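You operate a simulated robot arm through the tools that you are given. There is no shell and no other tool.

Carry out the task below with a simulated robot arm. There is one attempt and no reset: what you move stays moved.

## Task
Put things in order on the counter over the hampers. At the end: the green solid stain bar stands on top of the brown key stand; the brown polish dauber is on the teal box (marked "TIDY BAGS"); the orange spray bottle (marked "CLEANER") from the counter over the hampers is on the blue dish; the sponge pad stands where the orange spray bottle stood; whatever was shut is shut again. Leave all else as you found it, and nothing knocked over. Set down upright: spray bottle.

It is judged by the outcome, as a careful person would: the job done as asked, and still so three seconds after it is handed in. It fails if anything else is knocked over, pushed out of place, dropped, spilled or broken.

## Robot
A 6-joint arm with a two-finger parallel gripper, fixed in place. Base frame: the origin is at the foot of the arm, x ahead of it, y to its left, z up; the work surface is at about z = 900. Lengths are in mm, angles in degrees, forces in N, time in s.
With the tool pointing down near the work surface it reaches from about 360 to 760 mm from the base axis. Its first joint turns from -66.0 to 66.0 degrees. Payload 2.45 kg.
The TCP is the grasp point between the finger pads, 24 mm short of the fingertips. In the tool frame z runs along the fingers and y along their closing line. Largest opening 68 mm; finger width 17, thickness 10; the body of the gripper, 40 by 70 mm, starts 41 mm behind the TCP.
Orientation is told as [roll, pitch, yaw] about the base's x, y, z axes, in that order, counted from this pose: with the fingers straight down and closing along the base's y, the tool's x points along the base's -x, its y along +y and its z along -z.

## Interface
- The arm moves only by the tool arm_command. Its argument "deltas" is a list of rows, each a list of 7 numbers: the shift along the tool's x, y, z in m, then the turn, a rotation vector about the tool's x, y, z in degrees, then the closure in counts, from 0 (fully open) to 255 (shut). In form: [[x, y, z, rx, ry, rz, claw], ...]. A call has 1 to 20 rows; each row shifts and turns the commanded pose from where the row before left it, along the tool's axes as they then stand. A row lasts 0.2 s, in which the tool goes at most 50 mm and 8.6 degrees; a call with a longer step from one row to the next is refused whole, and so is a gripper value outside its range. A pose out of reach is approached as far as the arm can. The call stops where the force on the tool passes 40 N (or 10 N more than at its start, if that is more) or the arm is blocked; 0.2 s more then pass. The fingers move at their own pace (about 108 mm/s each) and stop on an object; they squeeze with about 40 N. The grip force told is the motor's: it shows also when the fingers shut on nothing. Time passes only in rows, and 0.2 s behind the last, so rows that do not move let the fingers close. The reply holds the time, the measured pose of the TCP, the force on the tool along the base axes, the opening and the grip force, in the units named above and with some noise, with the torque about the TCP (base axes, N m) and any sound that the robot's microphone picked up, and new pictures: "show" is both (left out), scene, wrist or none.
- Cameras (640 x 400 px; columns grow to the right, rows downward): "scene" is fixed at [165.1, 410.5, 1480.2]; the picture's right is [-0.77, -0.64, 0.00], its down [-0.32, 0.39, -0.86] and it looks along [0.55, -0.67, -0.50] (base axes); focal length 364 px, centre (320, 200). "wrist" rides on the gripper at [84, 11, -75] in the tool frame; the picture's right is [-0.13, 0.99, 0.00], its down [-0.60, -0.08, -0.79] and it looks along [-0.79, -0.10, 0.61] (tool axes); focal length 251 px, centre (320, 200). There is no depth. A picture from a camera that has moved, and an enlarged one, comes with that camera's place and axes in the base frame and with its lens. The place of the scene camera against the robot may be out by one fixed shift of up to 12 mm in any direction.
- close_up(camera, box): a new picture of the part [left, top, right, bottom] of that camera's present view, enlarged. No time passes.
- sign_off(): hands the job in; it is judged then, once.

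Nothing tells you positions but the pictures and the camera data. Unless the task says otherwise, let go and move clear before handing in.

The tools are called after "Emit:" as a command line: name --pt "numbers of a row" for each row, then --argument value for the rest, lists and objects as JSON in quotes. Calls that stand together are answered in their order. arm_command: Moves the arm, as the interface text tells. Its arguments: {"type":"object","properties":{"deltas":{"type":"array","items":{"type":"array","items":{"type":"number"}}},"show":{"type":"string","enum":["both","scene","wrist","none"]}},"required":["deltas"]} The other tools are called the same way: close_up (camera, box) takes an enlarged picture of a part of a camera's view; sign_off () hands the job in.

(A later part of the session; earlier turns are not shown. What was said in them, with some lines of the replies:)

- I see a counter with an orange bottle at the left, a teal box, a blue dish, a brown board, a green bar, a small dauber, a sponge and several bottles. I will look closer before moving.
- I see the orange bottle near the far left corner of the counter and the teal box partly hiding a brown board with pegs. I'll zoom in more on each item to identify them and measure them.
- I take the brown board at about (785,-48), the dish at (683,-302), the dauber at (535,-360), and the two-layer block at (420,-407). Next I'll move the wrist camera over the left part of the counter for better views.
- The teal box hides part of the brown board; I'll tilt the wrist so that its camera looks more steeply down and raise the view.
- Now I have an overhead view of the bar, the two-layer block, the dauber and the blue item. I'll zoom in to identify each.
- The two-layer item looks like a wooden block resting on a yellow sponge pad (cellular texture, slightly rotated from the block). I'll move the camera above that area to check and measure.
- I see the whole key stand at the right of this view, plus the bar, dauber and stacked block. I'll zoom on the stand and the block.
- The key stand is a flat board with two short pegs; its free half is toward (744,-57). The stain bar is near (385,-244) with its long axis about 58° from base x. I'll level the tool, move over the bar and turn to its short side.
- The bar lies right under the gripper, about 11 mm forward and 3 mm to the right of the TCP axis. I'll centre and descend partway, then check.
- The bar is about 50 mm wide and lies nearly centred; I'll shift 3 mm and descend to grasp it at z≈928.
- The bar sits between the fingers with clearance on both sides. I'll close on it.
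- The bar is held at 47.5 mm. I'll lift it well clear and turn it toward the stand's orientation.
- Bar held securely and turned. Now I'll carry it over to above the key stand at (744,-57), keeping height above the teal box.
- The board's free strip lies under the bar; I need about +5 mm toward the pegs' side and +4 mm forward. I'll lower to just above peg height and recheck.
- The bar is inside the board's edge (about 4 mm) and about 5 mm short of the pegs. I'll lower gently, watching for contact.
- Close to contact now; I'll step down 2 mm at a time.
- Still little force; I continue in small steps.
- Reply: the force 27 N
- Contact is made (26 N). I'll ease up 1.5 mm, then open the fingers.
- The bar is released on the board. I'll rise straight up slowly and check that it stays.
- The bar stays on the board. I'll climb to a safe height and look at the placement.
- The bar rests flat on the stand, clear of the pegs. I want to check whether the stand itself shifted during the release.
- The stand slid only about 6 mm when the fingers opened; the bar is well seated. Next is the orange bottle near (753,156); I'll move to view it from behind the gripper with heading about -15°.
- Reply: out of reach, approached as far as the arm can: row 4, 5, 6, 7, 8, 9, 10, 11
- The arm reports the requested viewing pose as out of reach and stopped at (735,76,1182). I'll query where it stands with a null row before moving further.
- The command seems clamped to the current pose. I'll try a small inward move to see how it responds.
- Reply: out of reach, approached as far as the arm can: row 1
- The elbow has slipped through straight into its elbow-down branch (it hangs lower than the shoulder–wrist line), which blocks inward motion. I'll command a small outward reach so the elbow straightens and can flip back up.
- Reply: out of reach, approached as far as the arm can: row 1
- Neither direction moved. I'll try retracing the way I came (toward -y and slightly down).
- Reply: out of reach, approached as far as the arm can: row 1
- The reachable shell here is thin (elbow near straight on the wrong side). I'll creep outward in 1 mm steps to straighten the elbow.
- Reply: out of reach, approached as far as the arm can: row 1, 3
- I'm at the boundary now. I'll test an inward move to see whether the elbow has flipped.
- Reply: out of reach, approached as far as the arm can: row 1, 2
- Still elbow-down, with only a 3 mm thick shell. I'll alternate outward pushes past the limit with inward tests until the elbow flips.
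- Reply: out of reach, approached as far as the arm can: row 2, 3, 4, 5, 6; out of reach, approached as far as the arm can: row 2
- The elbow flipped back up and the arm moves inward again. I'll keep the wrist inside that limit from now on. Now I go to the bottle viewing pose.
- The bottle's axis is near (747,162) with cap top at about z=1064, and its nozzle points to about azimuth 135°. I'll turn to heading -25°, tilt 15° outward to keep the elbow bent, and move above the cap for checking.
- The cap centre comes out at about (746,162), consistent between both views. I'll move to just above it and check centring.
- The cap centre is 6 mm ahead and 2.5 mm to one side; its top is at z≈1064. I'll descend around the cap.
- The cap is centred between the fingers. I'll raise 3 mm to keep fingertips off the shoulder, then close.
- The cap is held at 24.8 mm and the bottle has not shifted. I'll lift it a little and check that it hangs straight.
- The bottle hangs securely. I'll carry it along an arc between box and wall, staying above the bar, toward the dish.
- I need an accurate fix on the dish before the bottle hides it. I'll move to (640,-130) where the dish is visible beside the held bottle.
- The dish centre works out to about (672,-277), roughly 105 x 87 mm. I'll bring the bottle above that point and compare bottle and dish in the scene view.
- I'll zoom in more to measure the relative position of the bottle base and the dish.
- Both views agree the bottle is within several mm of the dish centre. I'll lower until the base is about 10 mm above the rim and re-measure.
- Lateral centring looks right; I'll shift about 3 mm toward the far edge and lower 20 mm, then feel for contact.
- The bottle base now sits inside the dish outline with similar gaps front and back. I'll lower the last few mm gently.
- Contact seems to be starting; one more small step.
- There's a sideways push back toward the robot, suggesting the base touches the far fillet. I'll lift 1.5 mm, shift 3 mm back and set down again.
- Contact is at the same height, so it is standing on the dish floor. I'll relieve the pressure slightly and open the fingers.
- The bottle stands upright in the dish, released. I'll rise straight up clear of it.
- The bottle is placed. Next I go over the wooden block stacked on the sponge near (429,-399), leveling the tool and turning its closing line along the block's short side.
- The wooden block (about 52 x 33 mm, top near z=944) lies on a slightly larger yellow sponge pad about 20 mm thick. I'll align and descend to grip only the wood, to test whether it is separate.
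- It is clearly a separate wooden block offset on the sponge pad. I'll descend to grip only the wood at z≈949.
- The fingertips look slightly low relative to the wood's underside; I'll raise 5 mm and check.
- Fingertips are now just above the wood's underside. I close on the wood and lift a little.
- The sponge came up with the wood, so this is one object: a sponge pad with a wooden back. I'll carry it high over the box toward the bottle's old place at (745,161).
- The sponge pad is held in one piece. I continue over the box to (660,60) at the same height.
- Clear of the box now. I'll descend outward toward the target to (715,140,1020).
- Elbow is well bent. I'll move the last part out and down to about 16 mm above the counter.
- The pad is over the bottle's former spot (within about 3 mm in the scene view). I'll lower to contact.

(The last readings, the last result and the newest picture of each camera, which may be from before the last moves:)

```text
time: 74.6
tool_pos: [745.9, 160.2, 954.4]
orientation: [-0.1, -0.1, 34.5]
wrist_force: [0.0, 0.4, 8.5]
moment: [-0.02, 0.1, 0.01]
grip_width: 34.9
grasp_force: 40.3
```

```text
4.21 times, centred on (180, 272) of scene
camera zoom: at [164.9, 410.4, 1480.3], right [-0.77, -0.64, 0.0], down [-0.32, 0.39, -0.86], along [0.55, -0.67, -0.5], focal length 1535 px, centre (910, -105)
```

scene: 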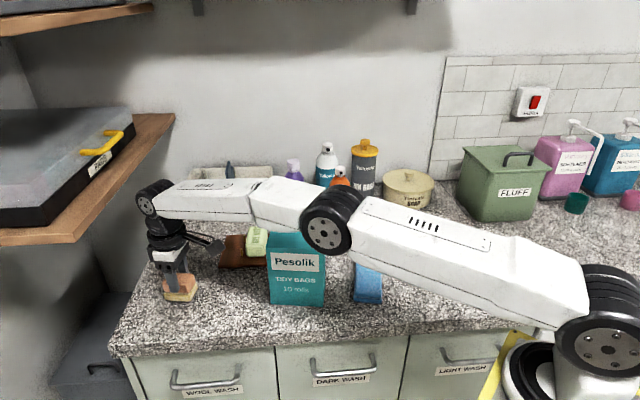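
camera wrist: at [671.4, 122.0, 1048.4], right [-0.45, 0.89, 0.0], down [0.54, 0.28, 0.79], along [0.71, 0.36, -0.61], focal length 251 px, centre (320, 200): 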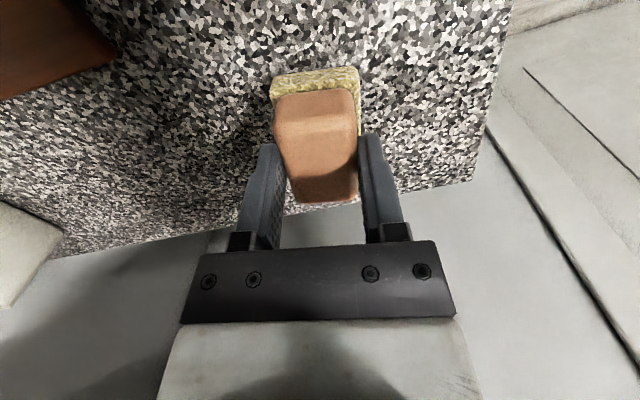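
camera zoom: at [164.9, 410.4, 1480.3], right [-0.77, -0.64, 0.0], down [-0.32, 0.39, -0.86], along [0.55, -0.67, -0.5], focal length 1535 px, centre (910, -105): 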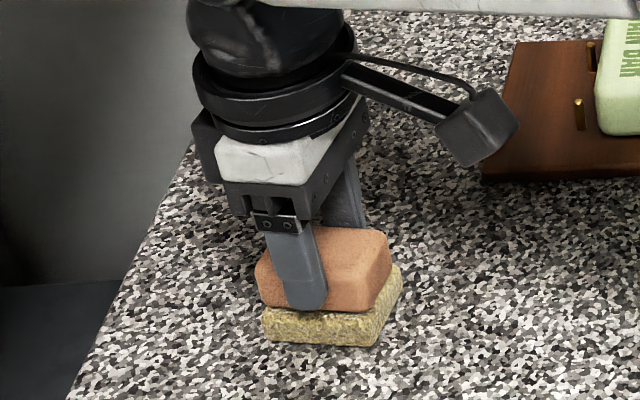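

The pad is standing on the counter. I'll ease off and open the fingers.

Emit:
arm_command --pt "0 0 -0.001 0 0 0 255" --pt "0 0 0 0 0 0 120" --pt "0 0 0 0 0 0 50" --pt "0 0 0 0 0 0 0" --pt "0 0 0 0 0 0 0" --pt "0 0 -0.01 0 0 0 0" --pt "0 0 -0.02 0 0 0 0" --pt "0 0 0 0 0 0 0" --show "both"

Emit:
close_up --camera "scene" --box '[140, 225, 220, 320]'

```text
time: 76.4
tool_pos: [747.3, 158.5, 983.2]
orientation: [0.0, 0.0, 34.5]
wrist_force: [-0.2, -0.3, -0.2]
moment: [-0.01, 0.01, 0.0]
grip_width: 68.0
grasp_force: 0.1
camera wrist: at [672.1, 119.5, 1059.3], right [-0.45, 0.89, 0.0], down [0.54, 0.28, 0.79], along [0.71, 0.36, -0.61], focal length 251 px, centre (320, 200)
```

scene: 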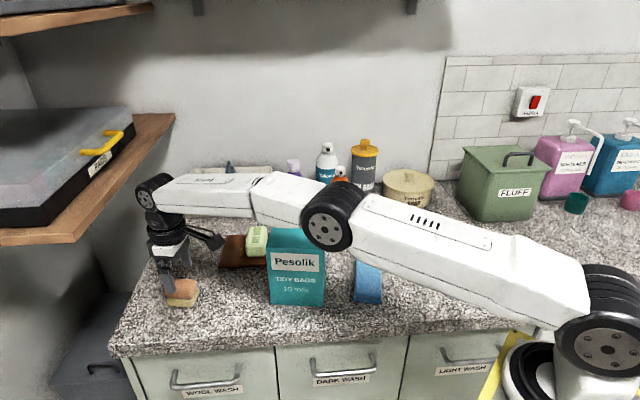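
wrist: 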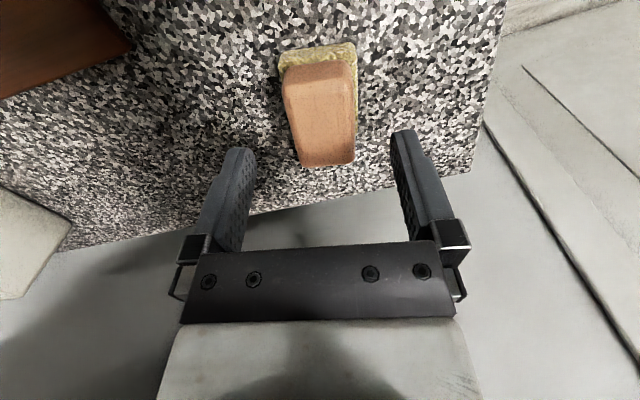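

```text
4.21 times, centred on (180, 272) of scene
camera zoom: at [165.1, 410.5, 1480.2], right [-0.77, -0.64, 0.0], down [-0.32, 0.39, -0.86], along [0.55, -0.67, -0.5], focal length 1535 px, centre (910, -105)
```

zoom: 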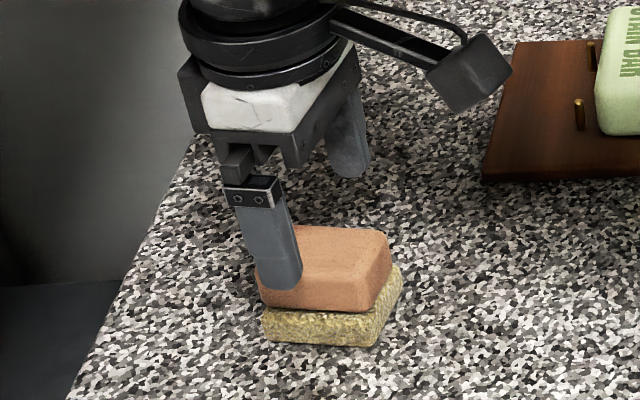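

The sponge pad stands where the bottle was. I'll back away upward and inward, then go to the dauber.

Emit:
arm_command --pt "0 0 -0.02 0 0 0 0" --pt "0 0 -0.02 0 0 0 0" --pt "0.0227 0.0098 -0.0218 0 0 0 0" --pt "0.0227 0.0098 -0.0218 0 0 0 0" --pt "0.0227 0.0098 -0.0218 0 0 0 0" --pt "0.0227 0.0098 -0.0218 0 0 0 0" --pt "0 0 0 0 0 0 0" --show "both"

Emit:
close_up --camera "scene" --box '[140, 225, 220, 320]'

Emit:
close_up --camera "scene" --box '[380, 205, 410, 245]'

```text
time: 78.0
tool_pos: [648.4, 138.5, 1111.3]
orientation: [-0.1, -0.1, 34.6]
wrist_force: [-0.5, -0.1, 0.5]
moment: [0.02, 0.03, -0.01]
grip_width: 68.1
grasp_force: 0.0
camera wrist: at [573.8, 100.4, 1187.5], right [-0.45, 0.89, 0.0], down [0.54, 0.28, 0.79], along [0.71, 0.36, -0.61], focal length 251 px, centre (320, 200)
```

scene: 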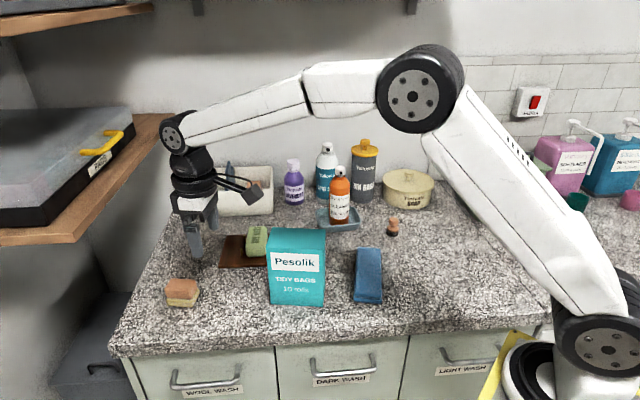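
wrist: 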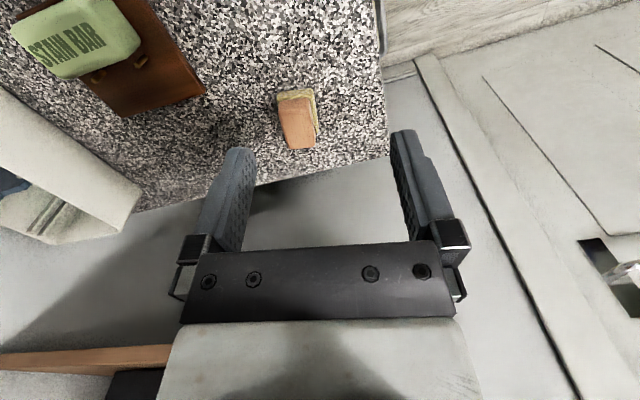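

```text
4.21 times, centred on (180, 272) of scene
camera zoom: at [165.1, 410.5, 1480.2], right [-0.77, -0.64, 0.0], down [-0.32, 0.39, -0.86], along [0.55, -0.67, -0.5], focal length 1535 px, centre (910, -105)
```

zoom: 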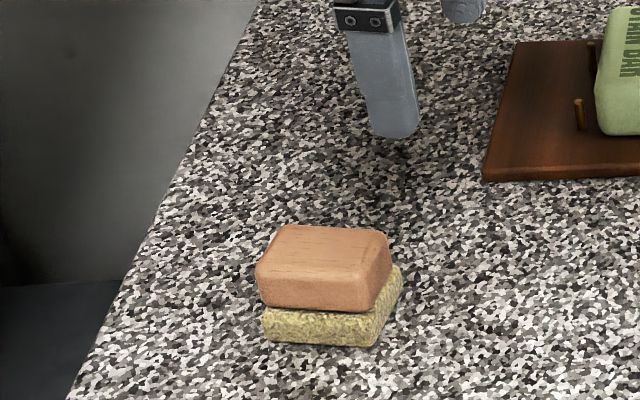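

```text
10.00 times, centred on (395, 225) of scene
camera zoom: at [165.1, 410.5, 1480.2], right [-0.77, -0.64, 0.0], down [-0.32, 0.39, -0.86], along [0.55, -0.67, -0.5], focal length 3645 px, centre (-430, -50)
```

zoom: 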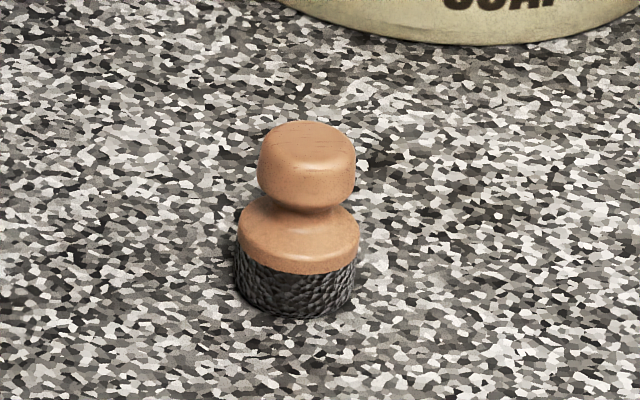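

The pad is in place. Now I go over the box at height to the dauber near (534,-334); it is about 46 mm tall with a 31 mm base.

Emit:
arm_command --pt "0.03288 -0.02951 -0.015 0 0 0 0" --pt "0.03288 -0.02951 0 0 0 0 0" --pt "0.03288 -0.02951 0 0 0 0 0" --pt "0.03288 -0.02951 0 0 0 0 0" --pt "0.03288 -0.02951 0 0 0 0 0" --pt "0.03288 -0.02951 0 0 0 0 0" --pt "0.03288 -0.02951 0 0 0 0 0" --pt "0.03288 -0.02951 0 0 0 0 0" --pt "0.03288 -0.02951 0 0 0 0 0" --pt "0.03288 -0.02951 0.015 0 0 0 0" --pt "0.03288 -0.02951 0.02 0 0 0 0" --pt "0 0 0 0 0 0 0" --show "both"

Emit:
close_up --camera "wrist" --box '[220, 0, 420, 140]'

```text
time: 80.6
tool_pos: [533.7, -333.7, 1092.2]
orientation: [0.1, 0.0, 34.6]
wrist_force: [-0.9, -0.6, 0.5]
moment: [0.01, 0.02, -0.04]
grip_width: 67.9
grasp_force: 0.1
camera wrist: at [458.7, -374.1, 1168.2], right [-0.45, 0.89, 0.0], down [0.54, 0.28, 0.79], along [0.71, 0.36, -0.61], focal length 251 px, centre (320, 200)
```

scene: 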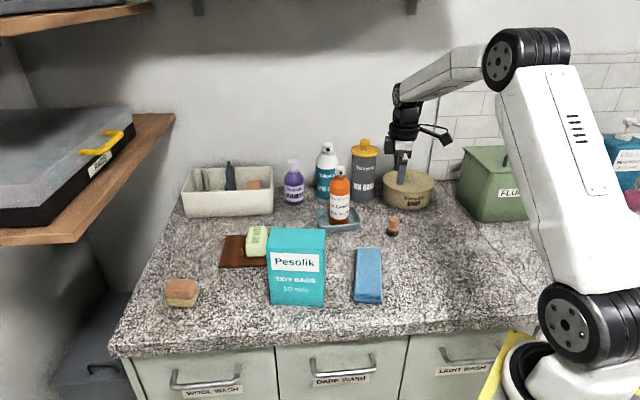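
wrist: 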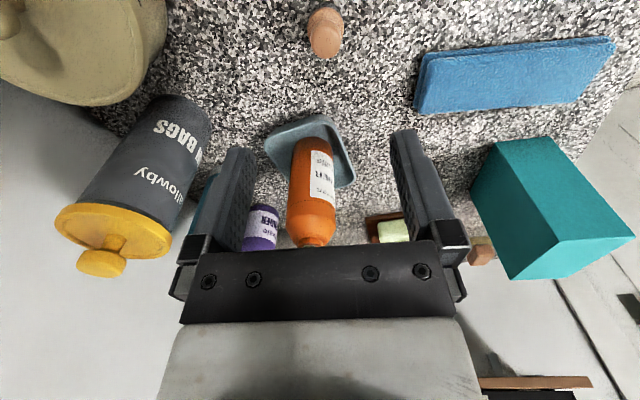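

```text
2.86 times, centred on (320, 70) of wrist
camera zoom: at [458.7, -374.1, 1168.2], right [-0.45, 0.89, 0.0], down [0.54, 0.28, 0.79], along [0.71, 0.36, -0.61], focal length 718 px, centre (320, 571)
```

zoom: 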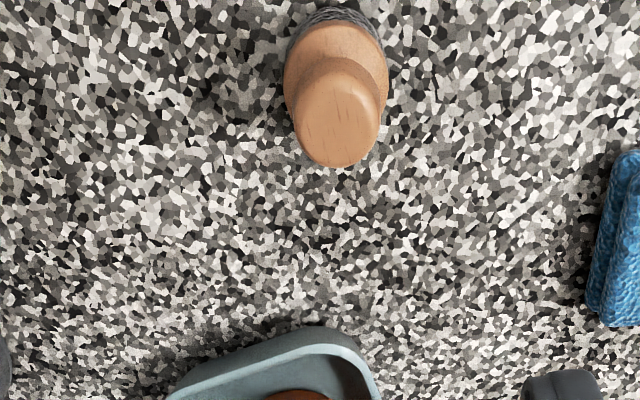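

The dauber is 5 mm off toward +Y. I'll centre and descend partway.

Emit:
arm_command --pt "-0.0005 0.005 0.036 0 0 0 0" --pt "0 0 0.038 0 0 0 0" --pt "0 0 0.038 0 0 0 0" --pt "0 0 0 0 0 0 0" --show "wrist"

Emit:
close_up --camera "wrist" --box '[220, 40, 420, 180]'

Emit:
close_up --camera "scene" --box '[360, 170, 430, 250]'

```text
time: 81.6
tool_pos: [533.1, -326.2, 979.7]
orientation: [0.0, 0.1, 34.5]
wrist_force: [-0.7, -0.2, -1.1]
moment: [0.05, 0.03, -0.02]
grip_width: 68.0
grasp_force: 0.1
camera wrist: at [458.6, -366.3, 1056.0], right [-0.45, 0.89, 0.0], down [0.54, 0.28, 0.79], along [0.71, 0.36, -0.61], focal length 251 px, centre (320, 200)
```

wrist: 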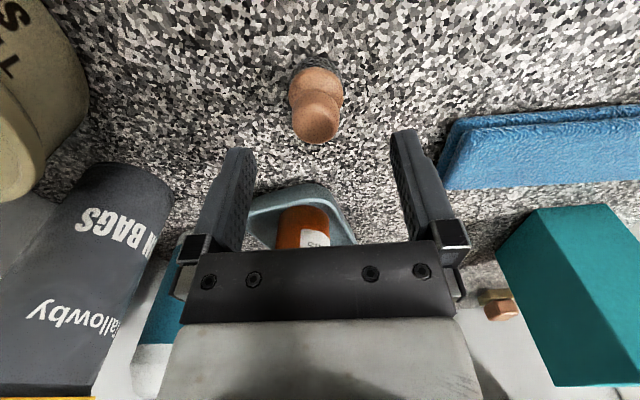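

```text
2.86 times, centred on (320, 110) of wrist
camera zoom: at [458.6, -366.3, 1056.0], right [-0.45, 0.89, 0.0], down [0.54, 0.28, 0.79], along [0.71, 0.36, -0.61], focal length 718 px, centre (320, 457)
```

zoom: 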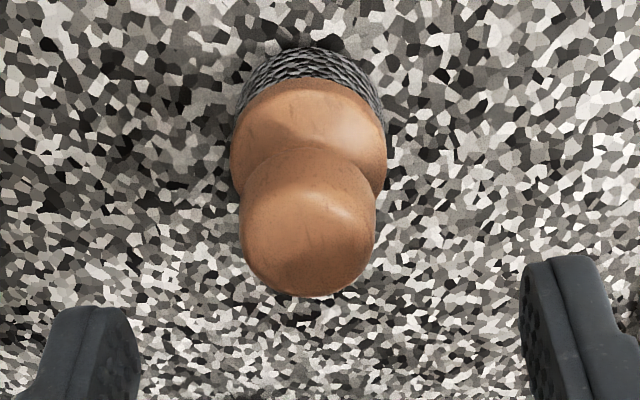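

```text
5.00 times, centred on (395, 210) of scene
camera zoom: at [165.1, 410.5, 1480.2], right [-0.77, -0.64, 0.0], down [-0.32, 0.39, -0.86], along [0.55, -0.67, -0.5], focal length 1822 px, centre (-55, 150)
```

zoom: 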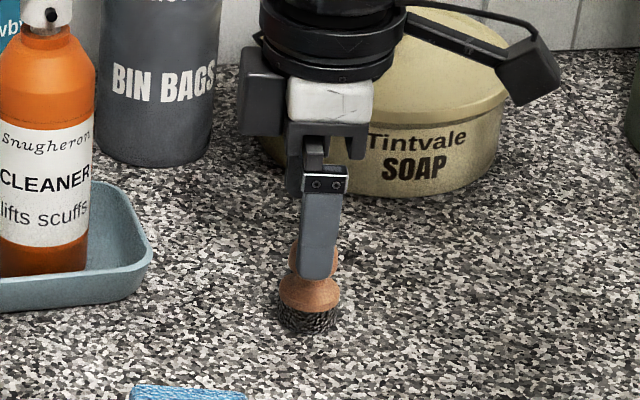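

A small correction is needed (4.5 mm back, 1 mm sideways). I'll apply it and descend to grip the collar and base.

Emit:
arm_command --pt "0.0045 -0.0012 0.005 0 0 0 0" --pt "0 0 0.02 0 0 0 0" --pt "0 0 0.015 0 0 0 0" --pt "0 0 0.009 0 0 0 0" --pt "0 0 0 0 0 0 0" --show "wrist"

Emit:
close_up --camera "wrist" --box '[200, 60, 440, 260]'

Emit:
close_up --camera "scene" --box '[370, 190, 420, 250]'

```text
time: 82.8
tool_pos: [531.0, -331.5, 929.4]
orientation: [0.0, 0.0, 34.5]
wrist_force: [-0.2, 0.9, 1.2]
moment: [0.02, 0.0, -0.01]
grip_width: 68.1
grasp_force: 0.2
camera wrist: at [455.6, -370.5, 1006.4], right [-0.45, 0.89, 0.0], down [0.54, 0.28, 0.79], along [0.71, 0.36, -0.61], focal length 251 px, centre (320, 200)
```

wrist: 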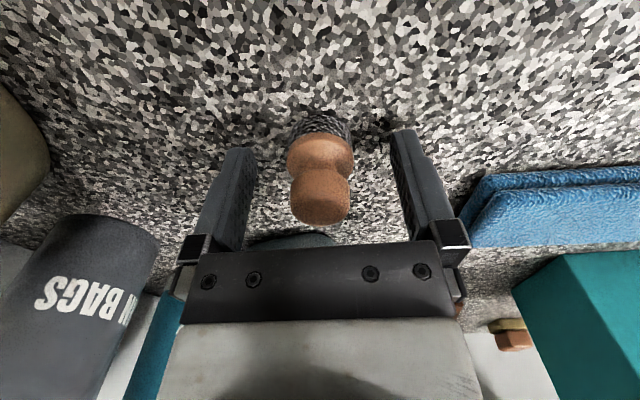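

```text
2.00 times, centred on (320, 160) of wrist
camera zoom: at [455.6, -370.5, 1006.4], right [-0.45, 0.89, 0.0], down [0.54, 0.28, 0.79], along [0.71, 0.36, -0.61], focal length 503 px, centre (320, 280)
```

zoom: 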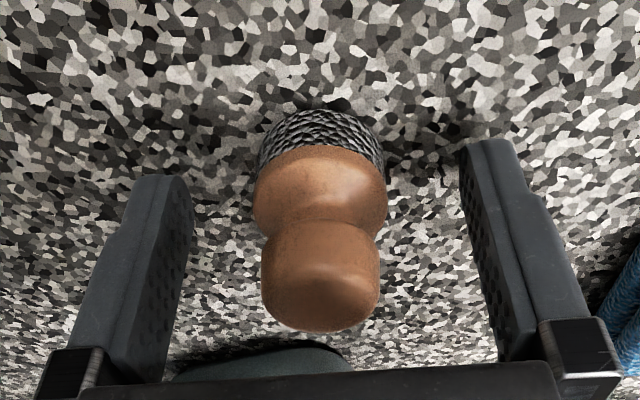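

```text
6.67 times, centred on (395, 220) of scene
camera zoom: at [165.1, 410.5, 1480.2], right [-0.77, -0.64, 0.0], down [-0.32, 0.39, -0.86], along [0.55, -0.67, -0.5], focal length 2430 px, centre (-180, 67)
```

zoom: 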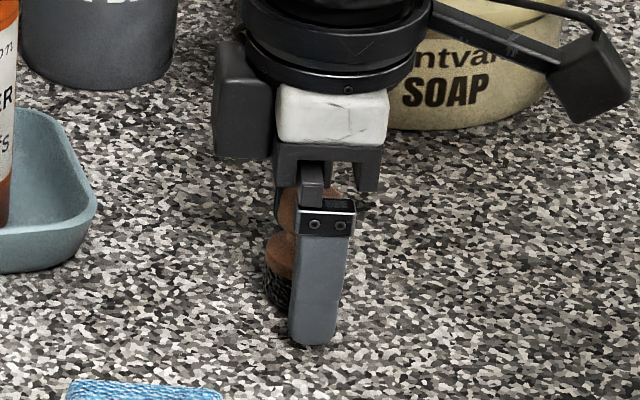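

The dauber sits between the fingers within a few mm of centre. I'll close on it.

Emit:
arm_command --pt "0 0 0 0 0 0 90" --pt "0 0 0 0 0 0 255" --pt "0 0 0 0 0 0 255" --pt "0 0 0 0 0 0 255" --show "wrist"

Emit:
close_up --camera "wrist" --box '[200, 60, 440, 260]'

Emit:
close_up --camera "scene" --box '[370, 190, 420, 250]'

```text
time: 83.8
tool_pos: [530.2, -331.8, 929.9]
orientation: [0.0, -0.1, 34.5]
wrist_force: [-0.1, -0.9, 0.1]
moment: [0.01, 0.0, 0.0]
grip_width: 30.7
grasp_force: 40.2
camera wrist: at [455.4, -370.5, 1006.4], right [-0.45, 0.89, 0.0], down [0.54, 0.28, 0.79], along [0.71, 0.36, -0.61], focal length 251 px, centre (320, 200)
```

wrist: 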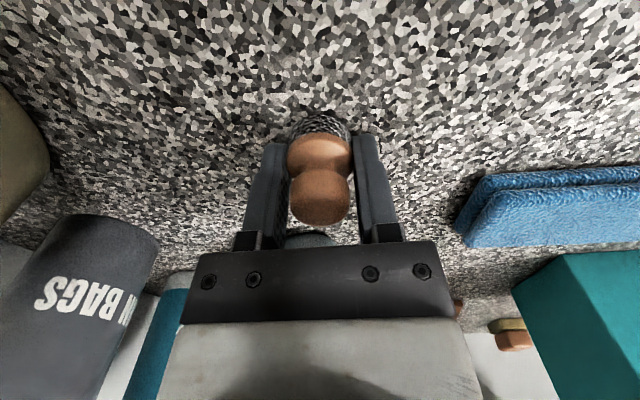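

```text
2.00 times, centred on (320, 160) of wrist
camera zoom: at [455.4, -370.5, 1006.4], right [-0.45, 0.89, 0.0], down [0.54, 0.28, 0.79], along [0.71, 0.36, -0.61], focal length 503 px, centre (320, 280)
```

zoom: 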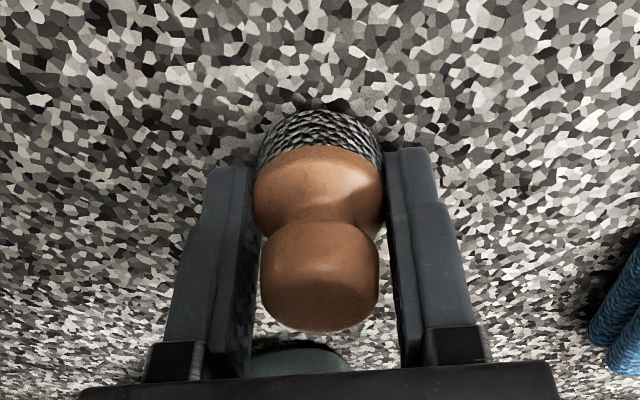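

```text
6.67 times, centred on (395, 220) of scene
camera zoom: at [165.1, 410.5, 1480.2], right [-0.77, -0.64, 0.0], down [-0.32, 0.39, -0.86], along [0.55, -0.67, -0.5], focal length 2430 px, centre (-180, 67)
```

zoom: 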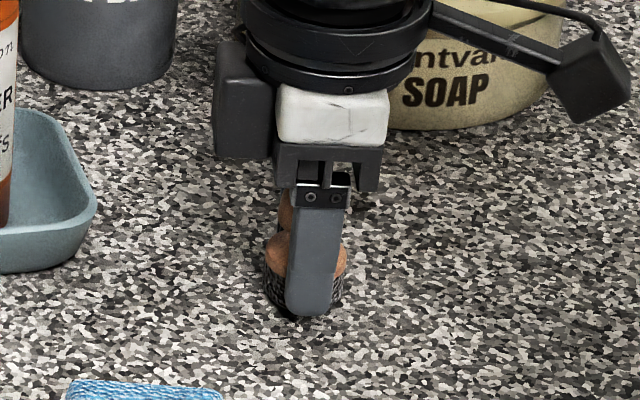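

The dauber is held (30.7 mm). I'll lift it and carry it above the teal box, whose top centre I measure at about (571,-6).

Emit:
arm_command --pt "0 0 -0.02 0 0 0 255" --pt "0 0 -0.04 0 0 0 255" --pt "0 0 -0.04 0 0 0 255" --pt "0 0 -0.04 0 0 0 255" --pt "0 0 -0.04 0 0 0 255" --pt "0 0 -0.04 0 0 0 255" --pt "-0.0273 0.0307 0 0 0 0 255" --pt "-0.0273 0.0307 0 0 0 0 255" --pt "-0.0273 0.0307 0 0 0 0 255" --pt "-0.0273 0.0307 0 0 0 0 255" --pt "-0.0273 0.0307 0 0 0 0 255" --pt "-0.0273 0.0307 0 0 0 0 255" --pt "-0.0273 0.0307 0 0 0 0 255" --pt "-0.0273 0.0307 0 0 0 0 255" --pt "0 0 0 0 0 0 255" --show "both"

Emit:
close_up --camera "scene" --box '[240, 140, 360, 310]'

Emit:
close_up --camera "wrist" --box '[200, 0, 440, 180]'

```text
time: 87.0
tool_pos: [569.8, -3.3, 1148.4]
orientation: [0.0, 0.0, 34.5]
wrist_force: [0.5, -0.4, 0.1]
moment: [-0.01, -0.02, 0.02]
grip_width: 30.7
grasp_force: 40.1
camera wrist: at [495.0, -42.6, 1224.4], right [-0.45, 0.89, 0.0], down [0.54, 0.28, 0.79], along [0.71, 0.36, -0.61], focal length 251 px, centre (320, 200)
```

scene: 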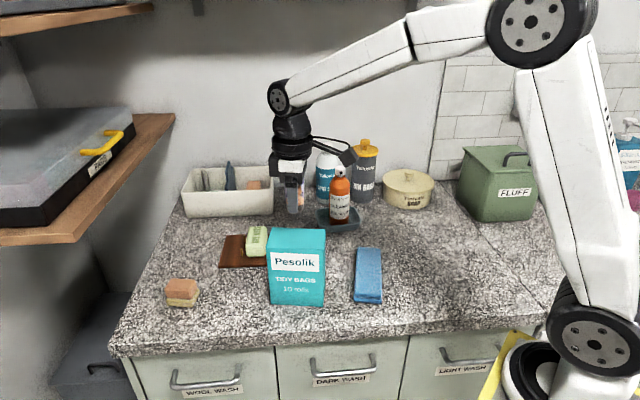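
wrist: 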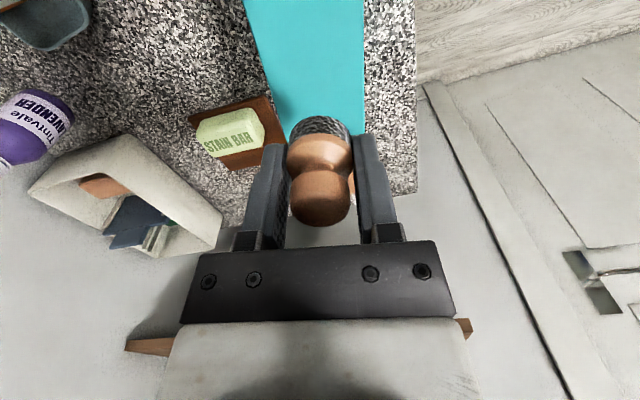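

```text
2.35 times, centred on (300, 225) of scene
camera zoom: at [165.1, 410.5, 1480.2], right [-0.77, -0.64, 0.0], down [-0.32, 0.39, -0.86], along [0.55, -0.67, -0.5], focal length 858 px, centre (367, 141)
```

zoom: 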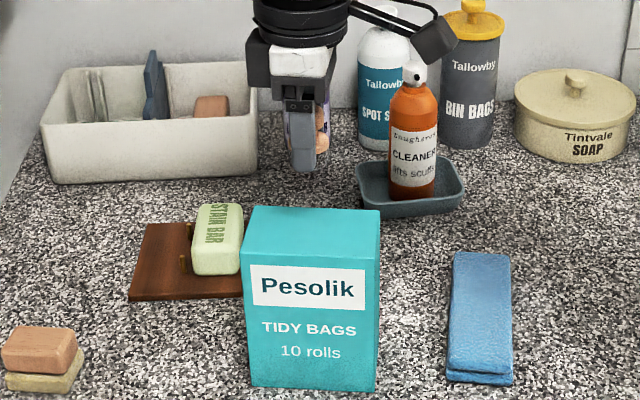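

```text
2.22 times, centred on (320, 90) of wrist
camera zoom: at [495.0, -42.6, 1224.4], right [-0.45, 0.89, 0.0], down [0.54, 0.28, 0.79], along [0.71, 0.36, -0.61], focal length 559 px, centre (320, 444)
```

zoom: 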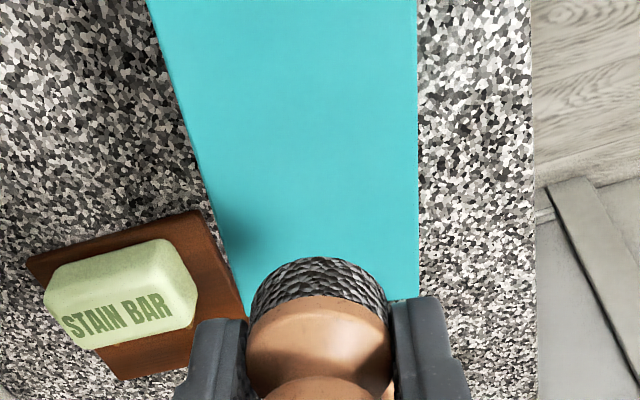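

The box top lies right below (centre 3 mm off sideways). I'll lower the dauber, with small steps near contact.

Emit:
arm_command --pt "0 -0.003 0.025 0 0 0 255" --pt "0 0 0.025 0 0 0 255" --pt "0 0 0.01 0 0 0 255" --pt "0 0 0 0 0 0 255" --show "both"

Emit:
close_up --camera "scene" --box '[250, 180, 340, 260]'

Emit:
close_up --camera "wrist" --box '[200, 0, 440, 180]'

```text
time: 88.0
tool_pos: [573.0, -6.8, 1090.5]
orientation: [0.0, 0.0, 34.5]
wrist_force: [0.1, 0.5, -0.5]
moment: [0.01, 0.03, 0.02]
grip_width: 30.4
grasp_force: 40.0
camera wrist: at [497.6, -47.0, 1166.3], right [-0.45, 0.89, 0.0], down [0.54, 0.28, 0.79], along [0.71, 0.36, -0.61], focal length 251 px, centre (320, 200)
```

scene: 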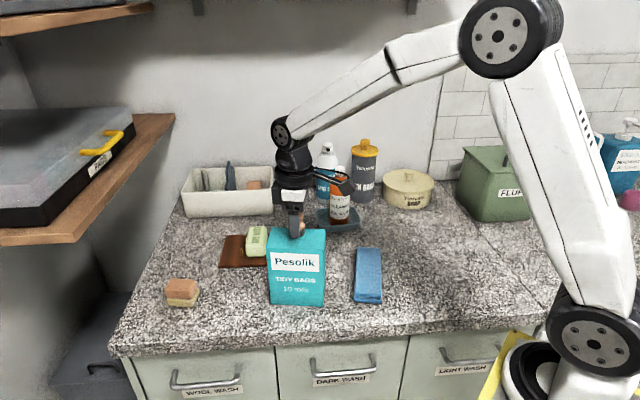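
wrist: 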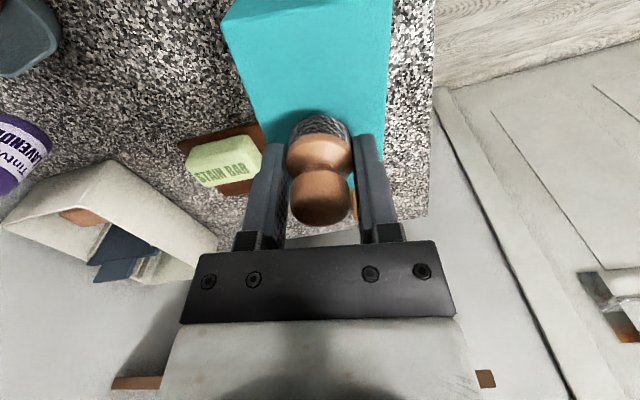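

```text
5.00 times, centred on (295, 220) of scene
camera zoom: at [165.1, 410.5, 1480.2], right [-0.77, -0.64, 0.0], down [-0.32, 0.39, -0.86], along [0.55, -0.67, -0.5], focal length 1822 px, centre (445, 100)
```

zoom: 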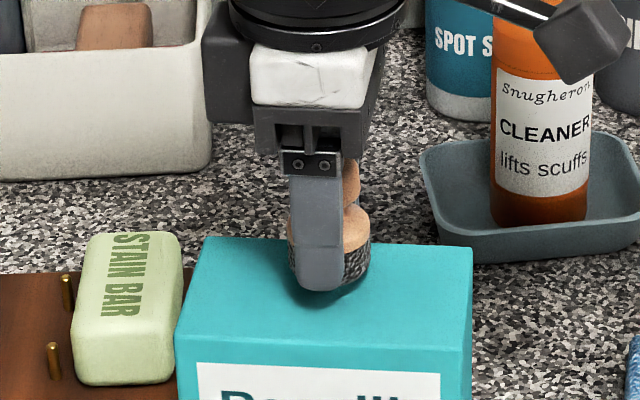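

```text
2.22 times, centred on (320, 90) of wrist
camera zoom: at [497.6, -47.0, 1166.3], right [-0.45, 0.89, 0.0], down [0.54, 0.28, 0.79], along [0.71, 0.36, -0.61], focal length 559 px, centre (320, 444)
```

zoom: 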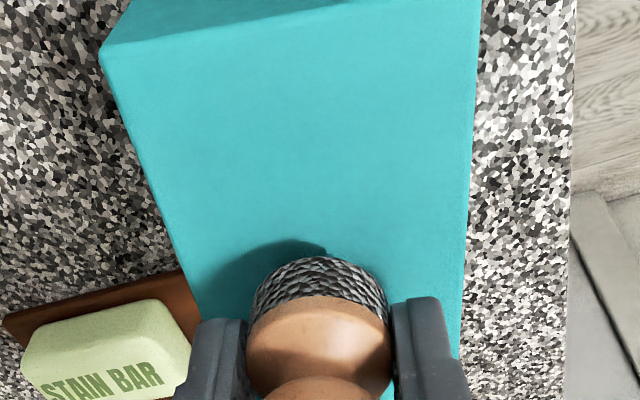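

Well centred over the box top. I'll lower in small steps until contact.

Emit:
arm_command --pt "0 0 0.004 0 0 0 255" --pt "0 0 0.003 0 0 0 255" --pt "0 0 0 0 0 0 255" --show "none"

Emit:
arm_command --pt "0 0 0.0015 0 0 0 255" --pt "0 0 0 0 0 0 255" --show "none"

Emit:
arm_command --pt "0 0 0.001 0 0 0 255" --pt "0 0 0 0 0 0 255" --show "none"

```text
time: 88.8
tool_pos: [572.0, -8.0, 1083.5]
orientation: [0.0, -0.1, 34.5]
wrist_force: [-0.7, 0.1, -0.9]
moment: [0.01, -0.04, 0.03]
grip_width: 30.5
grasp_force: 40.4
```

```text
time: 89.4
tool_pos: [571.8, -7.9, 1081.9]
orientation: [0.0, 0.1, 34.5]
wrist_force: [-0.2, 0.1, -0.3]
moment: [0.0, -0.01, 0.01]
grip_width: 30.5
grasp_force: 40.3
```

```text
time: 90.0
tool_pos: [571.0, -6.9, 1081.0]
orientation: [0.0, 0.0, 34.5]
wrist_force: [-0.4, 0.3, -0.7]
moment: [0.0, 0.03, -0.01]
grip_width: 30.5
grasp_force: 39.8
```

Emit:
arm_command --pt "0 0 0.001 0 0 0 255" --pt "0 0 0 0 0 0 255" --show "none"

Emit:
arm_command --pt "0 0 0.001 0 0 0 255" --pt "0 0 0 0 0 0 255" --show "none"

Emit:
close_up --camera "scene" --box '[270, 190, 330, 250]'

```text
time: 90.6
tool_pos: [572.4, -8.7, 1080.8]
orientation: [0.1, 0.1, 34.5]
wrist_force: [-0.4, 0.5, 2.4]
moment: [0.02, 0.06, -0.03]
grip_width: 30.7
grasp_force: 40.0
```

```text
time: 91.2
tool_pos: [571.5, -8.4, 1081.4]
orientation: [0.0, -0.2, 34.5]
wrist_force: [-2.1, -2.3, 13.7]
moment: [-0.07, 0.09, -0.01]
grip_width: 30.5
grasp_force: 40.5
```

```text
6.67 times, centred on (300, 220) of scene
camera zoom: at [164.8, 410.4, 1480.3], right [-0.77, -0.64, 0.0], down [-0.32, 0.39, -0.86], along [0.55, -0.67, -0.5], focal length 2430 px, centre (453, 67)
```

zoom: 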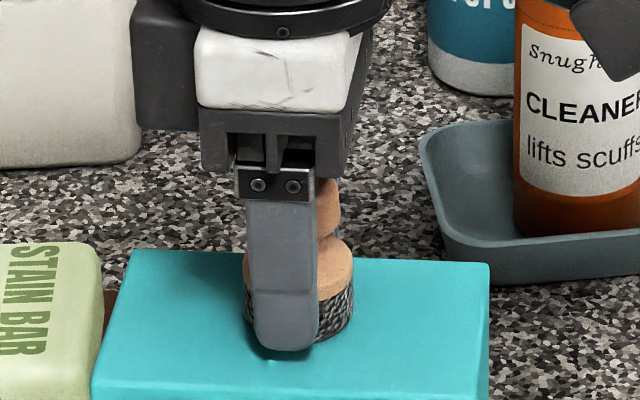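

Contact is made on the box top. I'll ease 1 mm up and open the fingers, then rise.

Emit:
arm_command --pt "0 0 -0.001 0 0 0 255" --pt "0 0 0 0 0 0 135" --pt "0 0 0 0 0 0 110" --pt "0 0 0 0 0 0 50" --pt "0 0 0 0 0 0 0" --pt "0 0 0 0 0 0 0" --pt "0 0 -0.01 0 0 0 0" --pt "0 0 0 0 0 0 0" --show "both"

Emit:
close_up --camera "scene" --box '[250, 180, 340, 260]'

```text
time: 93.0
tool_pos: [570.8, -7.7, 1090.7]
orientation: [0.0, 0.1, 34.5]
wrist_force: [-0.3, -0.4, 0.4]
moment: [0.02, -0.01, -0.01]
grip_width: 68.1
grasp_force: 0.0
camera wrist: at [495.9, -46.6, 1166.0], right [-0.45, 0.89, 0.0], down [0.54, 0.28, 0.79], along [0.71, 0.36, -0.61], focal length 251 px, centre (320, 200)
```

scene: 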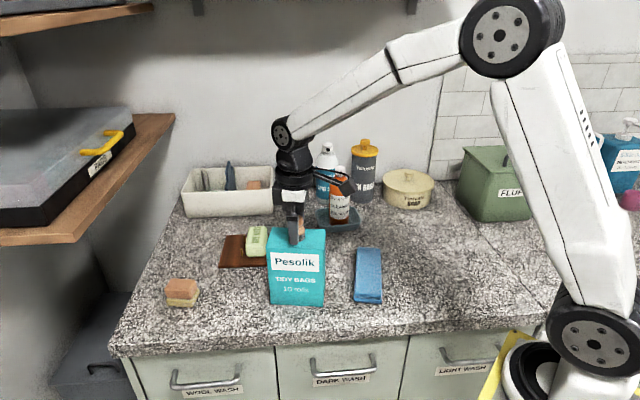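
wrist: 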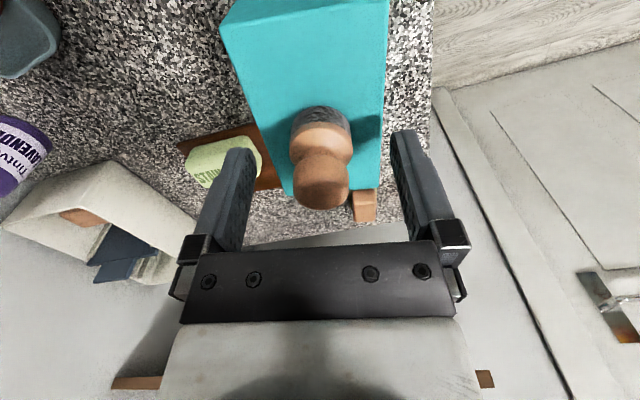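

```text
5.00 times, centred on (295, 220) of scene
camera zoom: at [165.1, 410.5, 1480.2], right [-0.77, -0.64, 0.0], down [-0.32, 0.39, -0.86], along [0.55, -0.67, -0.5], focal length 1822 px, centre (445, 100)
```

zoom: 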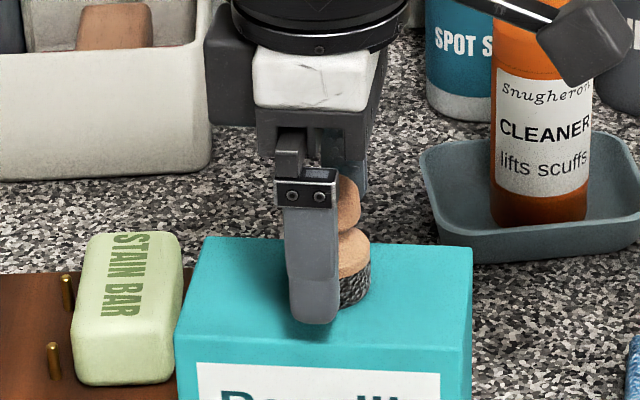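

The dauber stands on the box, released. I'll rise straight up well clear and back off.

Emit:
arm_command --pt "0 0 -0.02 0 0 0 0" --pt "0 0 -0.035 0 0 0 0" --pt "0 0 -0.04 0 0 0 0" --pt "0 0 -0.04 0 0 0 0" --pt "0.04 0 0 0 0 0 0" --pt "0.04 0 0 0 0 0 0" --pt "0.04 0 0 0 0 0 0" --pt "0.04 0 0 0 0 0 0" --pt "0 0 0 0 0 0 0" --show "both"

Emit:
close_up --camera "scene" --box '[210, 180, 360, 310]'

Emit:
close_up --camera "scene" --box '[215, 215, 345, 315]'

Emit:
close_up --camera "scene" --box '[280, 130, 400, 240]'

```text
time: 95.0
tool_pos: [441.2, -97.0, 1224.4]
orientation: [0.0, 0.0, 34.5]
wrist_force: [-0.4, 0.3, 0.3]
moment: [0.0, 0.05, 0.0]
grip_width: 67.8
grasp_force: 0.1
camera wrist: at [366.0, -136.8, 1300.9], right [-0.45, 0.89, 0.0], down [0.54, 0.28, 0.79], along [0.71, 0.36, -0.61], focal length 251 px, centre (320, 200)
```

scene: 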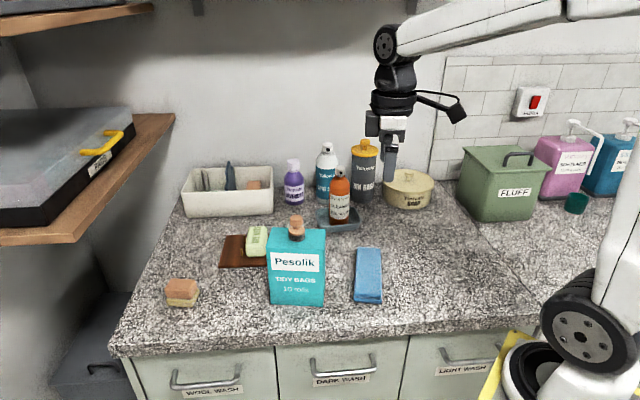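
wrist: 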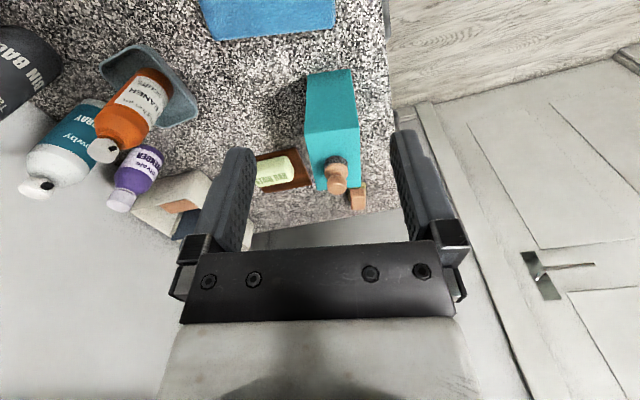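

```text
3.08 times, centred on (285, 245) of scene
camera zoom: at [165.1, 410.5, 1480.2], right [-0.77, -0.64, 0.0], down [-0.32, 0.39, -0.86], along [0.55, -0.67, -0.5], focal length 1122 px, centre (428, 62)
```

zoom: 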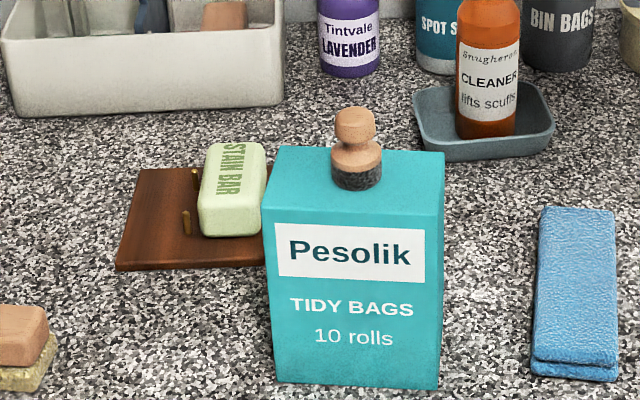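

```text
4.00 times, centred on (280, 265) of scene
camera zoom: at [165.1, 410.5, 1480.2], right [-0.77, -0.64, 0.0], down [-0.32, 0.39, -0.86], along [0.55, -0.67, -0.5], focal length 1458 px, centre (480, -60)
```

zoom: 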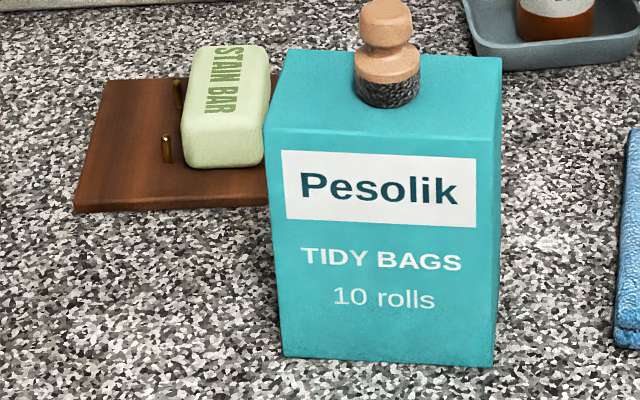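

```text
3.64 times, centred on (340, 185) of scene
camera zoom: at [165.1, 410.5, 1480.2], right [-0.77, -0.64, 0.0], down [-0.32, 0.39, -0.86], along [0.55, -0.67, -0.5], focal length 1326 px, centre (247, 254)
```

zoom: 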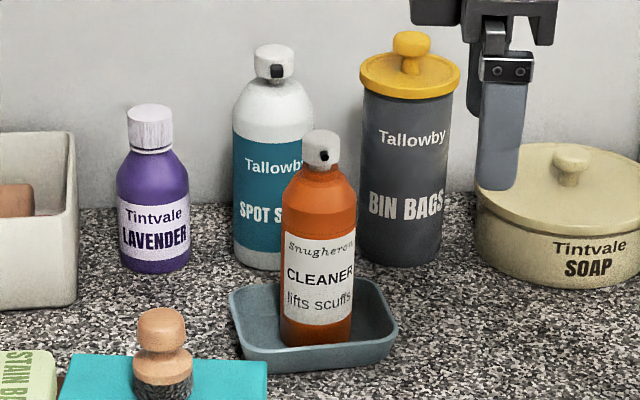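

Everything is where it should be: the bar on the stand, the dauber on the box, the bottle upright in the dish, and the sponge pad at the bottle's old spot. The arm is clear and nothing was opened. I'll let a moment pass for a last stability check.

Emit:
arm_command --pt "0 0 0 0 0 0 0" --pt "0 0 0 0 0 0 0" --pt "0 0 0 0 0 0 0" --pt "0 0 0 0 0 0 0" --pt "0 0 0 0 0 0 0" --show "scene"

Emit:
close_up --camera "scene" --box '[140, 200, 380, 330]'

```text
time: 96.2
tool_pos: [441.9, -98.1, 1224.5]
orientation: [0.0, 0.0, 34.5]
wrist_force: [0.9, 0.2, -1.3]
moment: [-0.02, 0.03, -0.01]
grip_width: 68.1
grasp_force: 0.1
```

scene: 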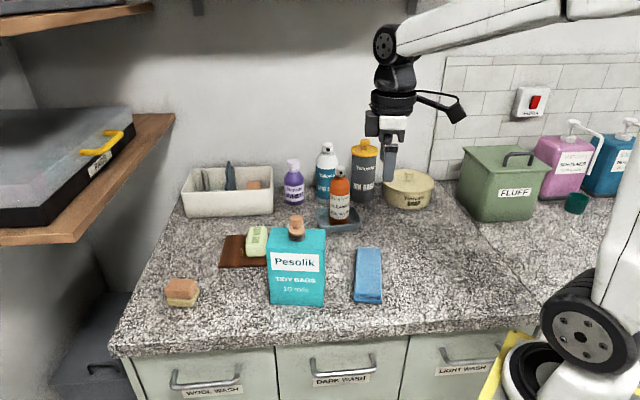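

```text
2.67 times, centred on (260, 265) of scene
camera zoom: at [165.1, 410.5, 1480.2], right [-0.77, -0.64, 0.0], down [-0.32, 0.39, -0.86], along [0.55, -0.67, -0.5], focal length 972 px, centre (480, 27)
```

zoom: 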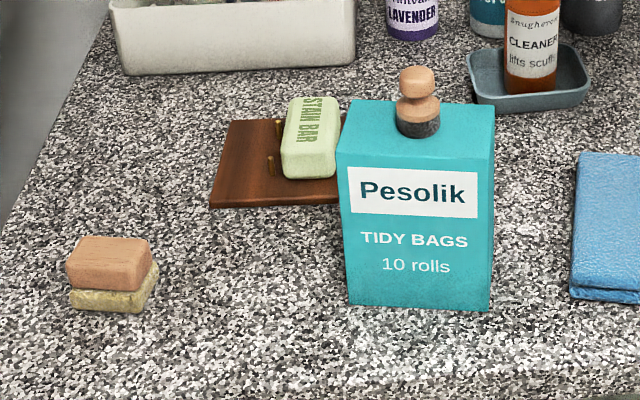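

The scene is stable and matches the request, and the arm is clear. I'm handing the job in.

Emit:
sign_off

```text
The job is handed in.
```

The job is handed in, and in the last pictures all four items were where you asked and stable.

- **Stain bar:** it lies flat on the brown key stand, clear of the two pegs.
- **Polish dauber:** it stands near the middle of the top of the teal "TIDY BAGS" box.
- **Spray bottle:** it stands upright in the blue dish.
- **Sponge pad:** it stands within a few millimetres of the bottle's old spot. I took this to be the wooden-backed yellow sponge, which turned out to be one piece when I lifted it.

The key stand slid about 6 mm when I released the bar on it, and I left it there rather than risk pushing it. I saw nothing else moved or knocked over, and nothing was opened, so everything that was shut is still shut.
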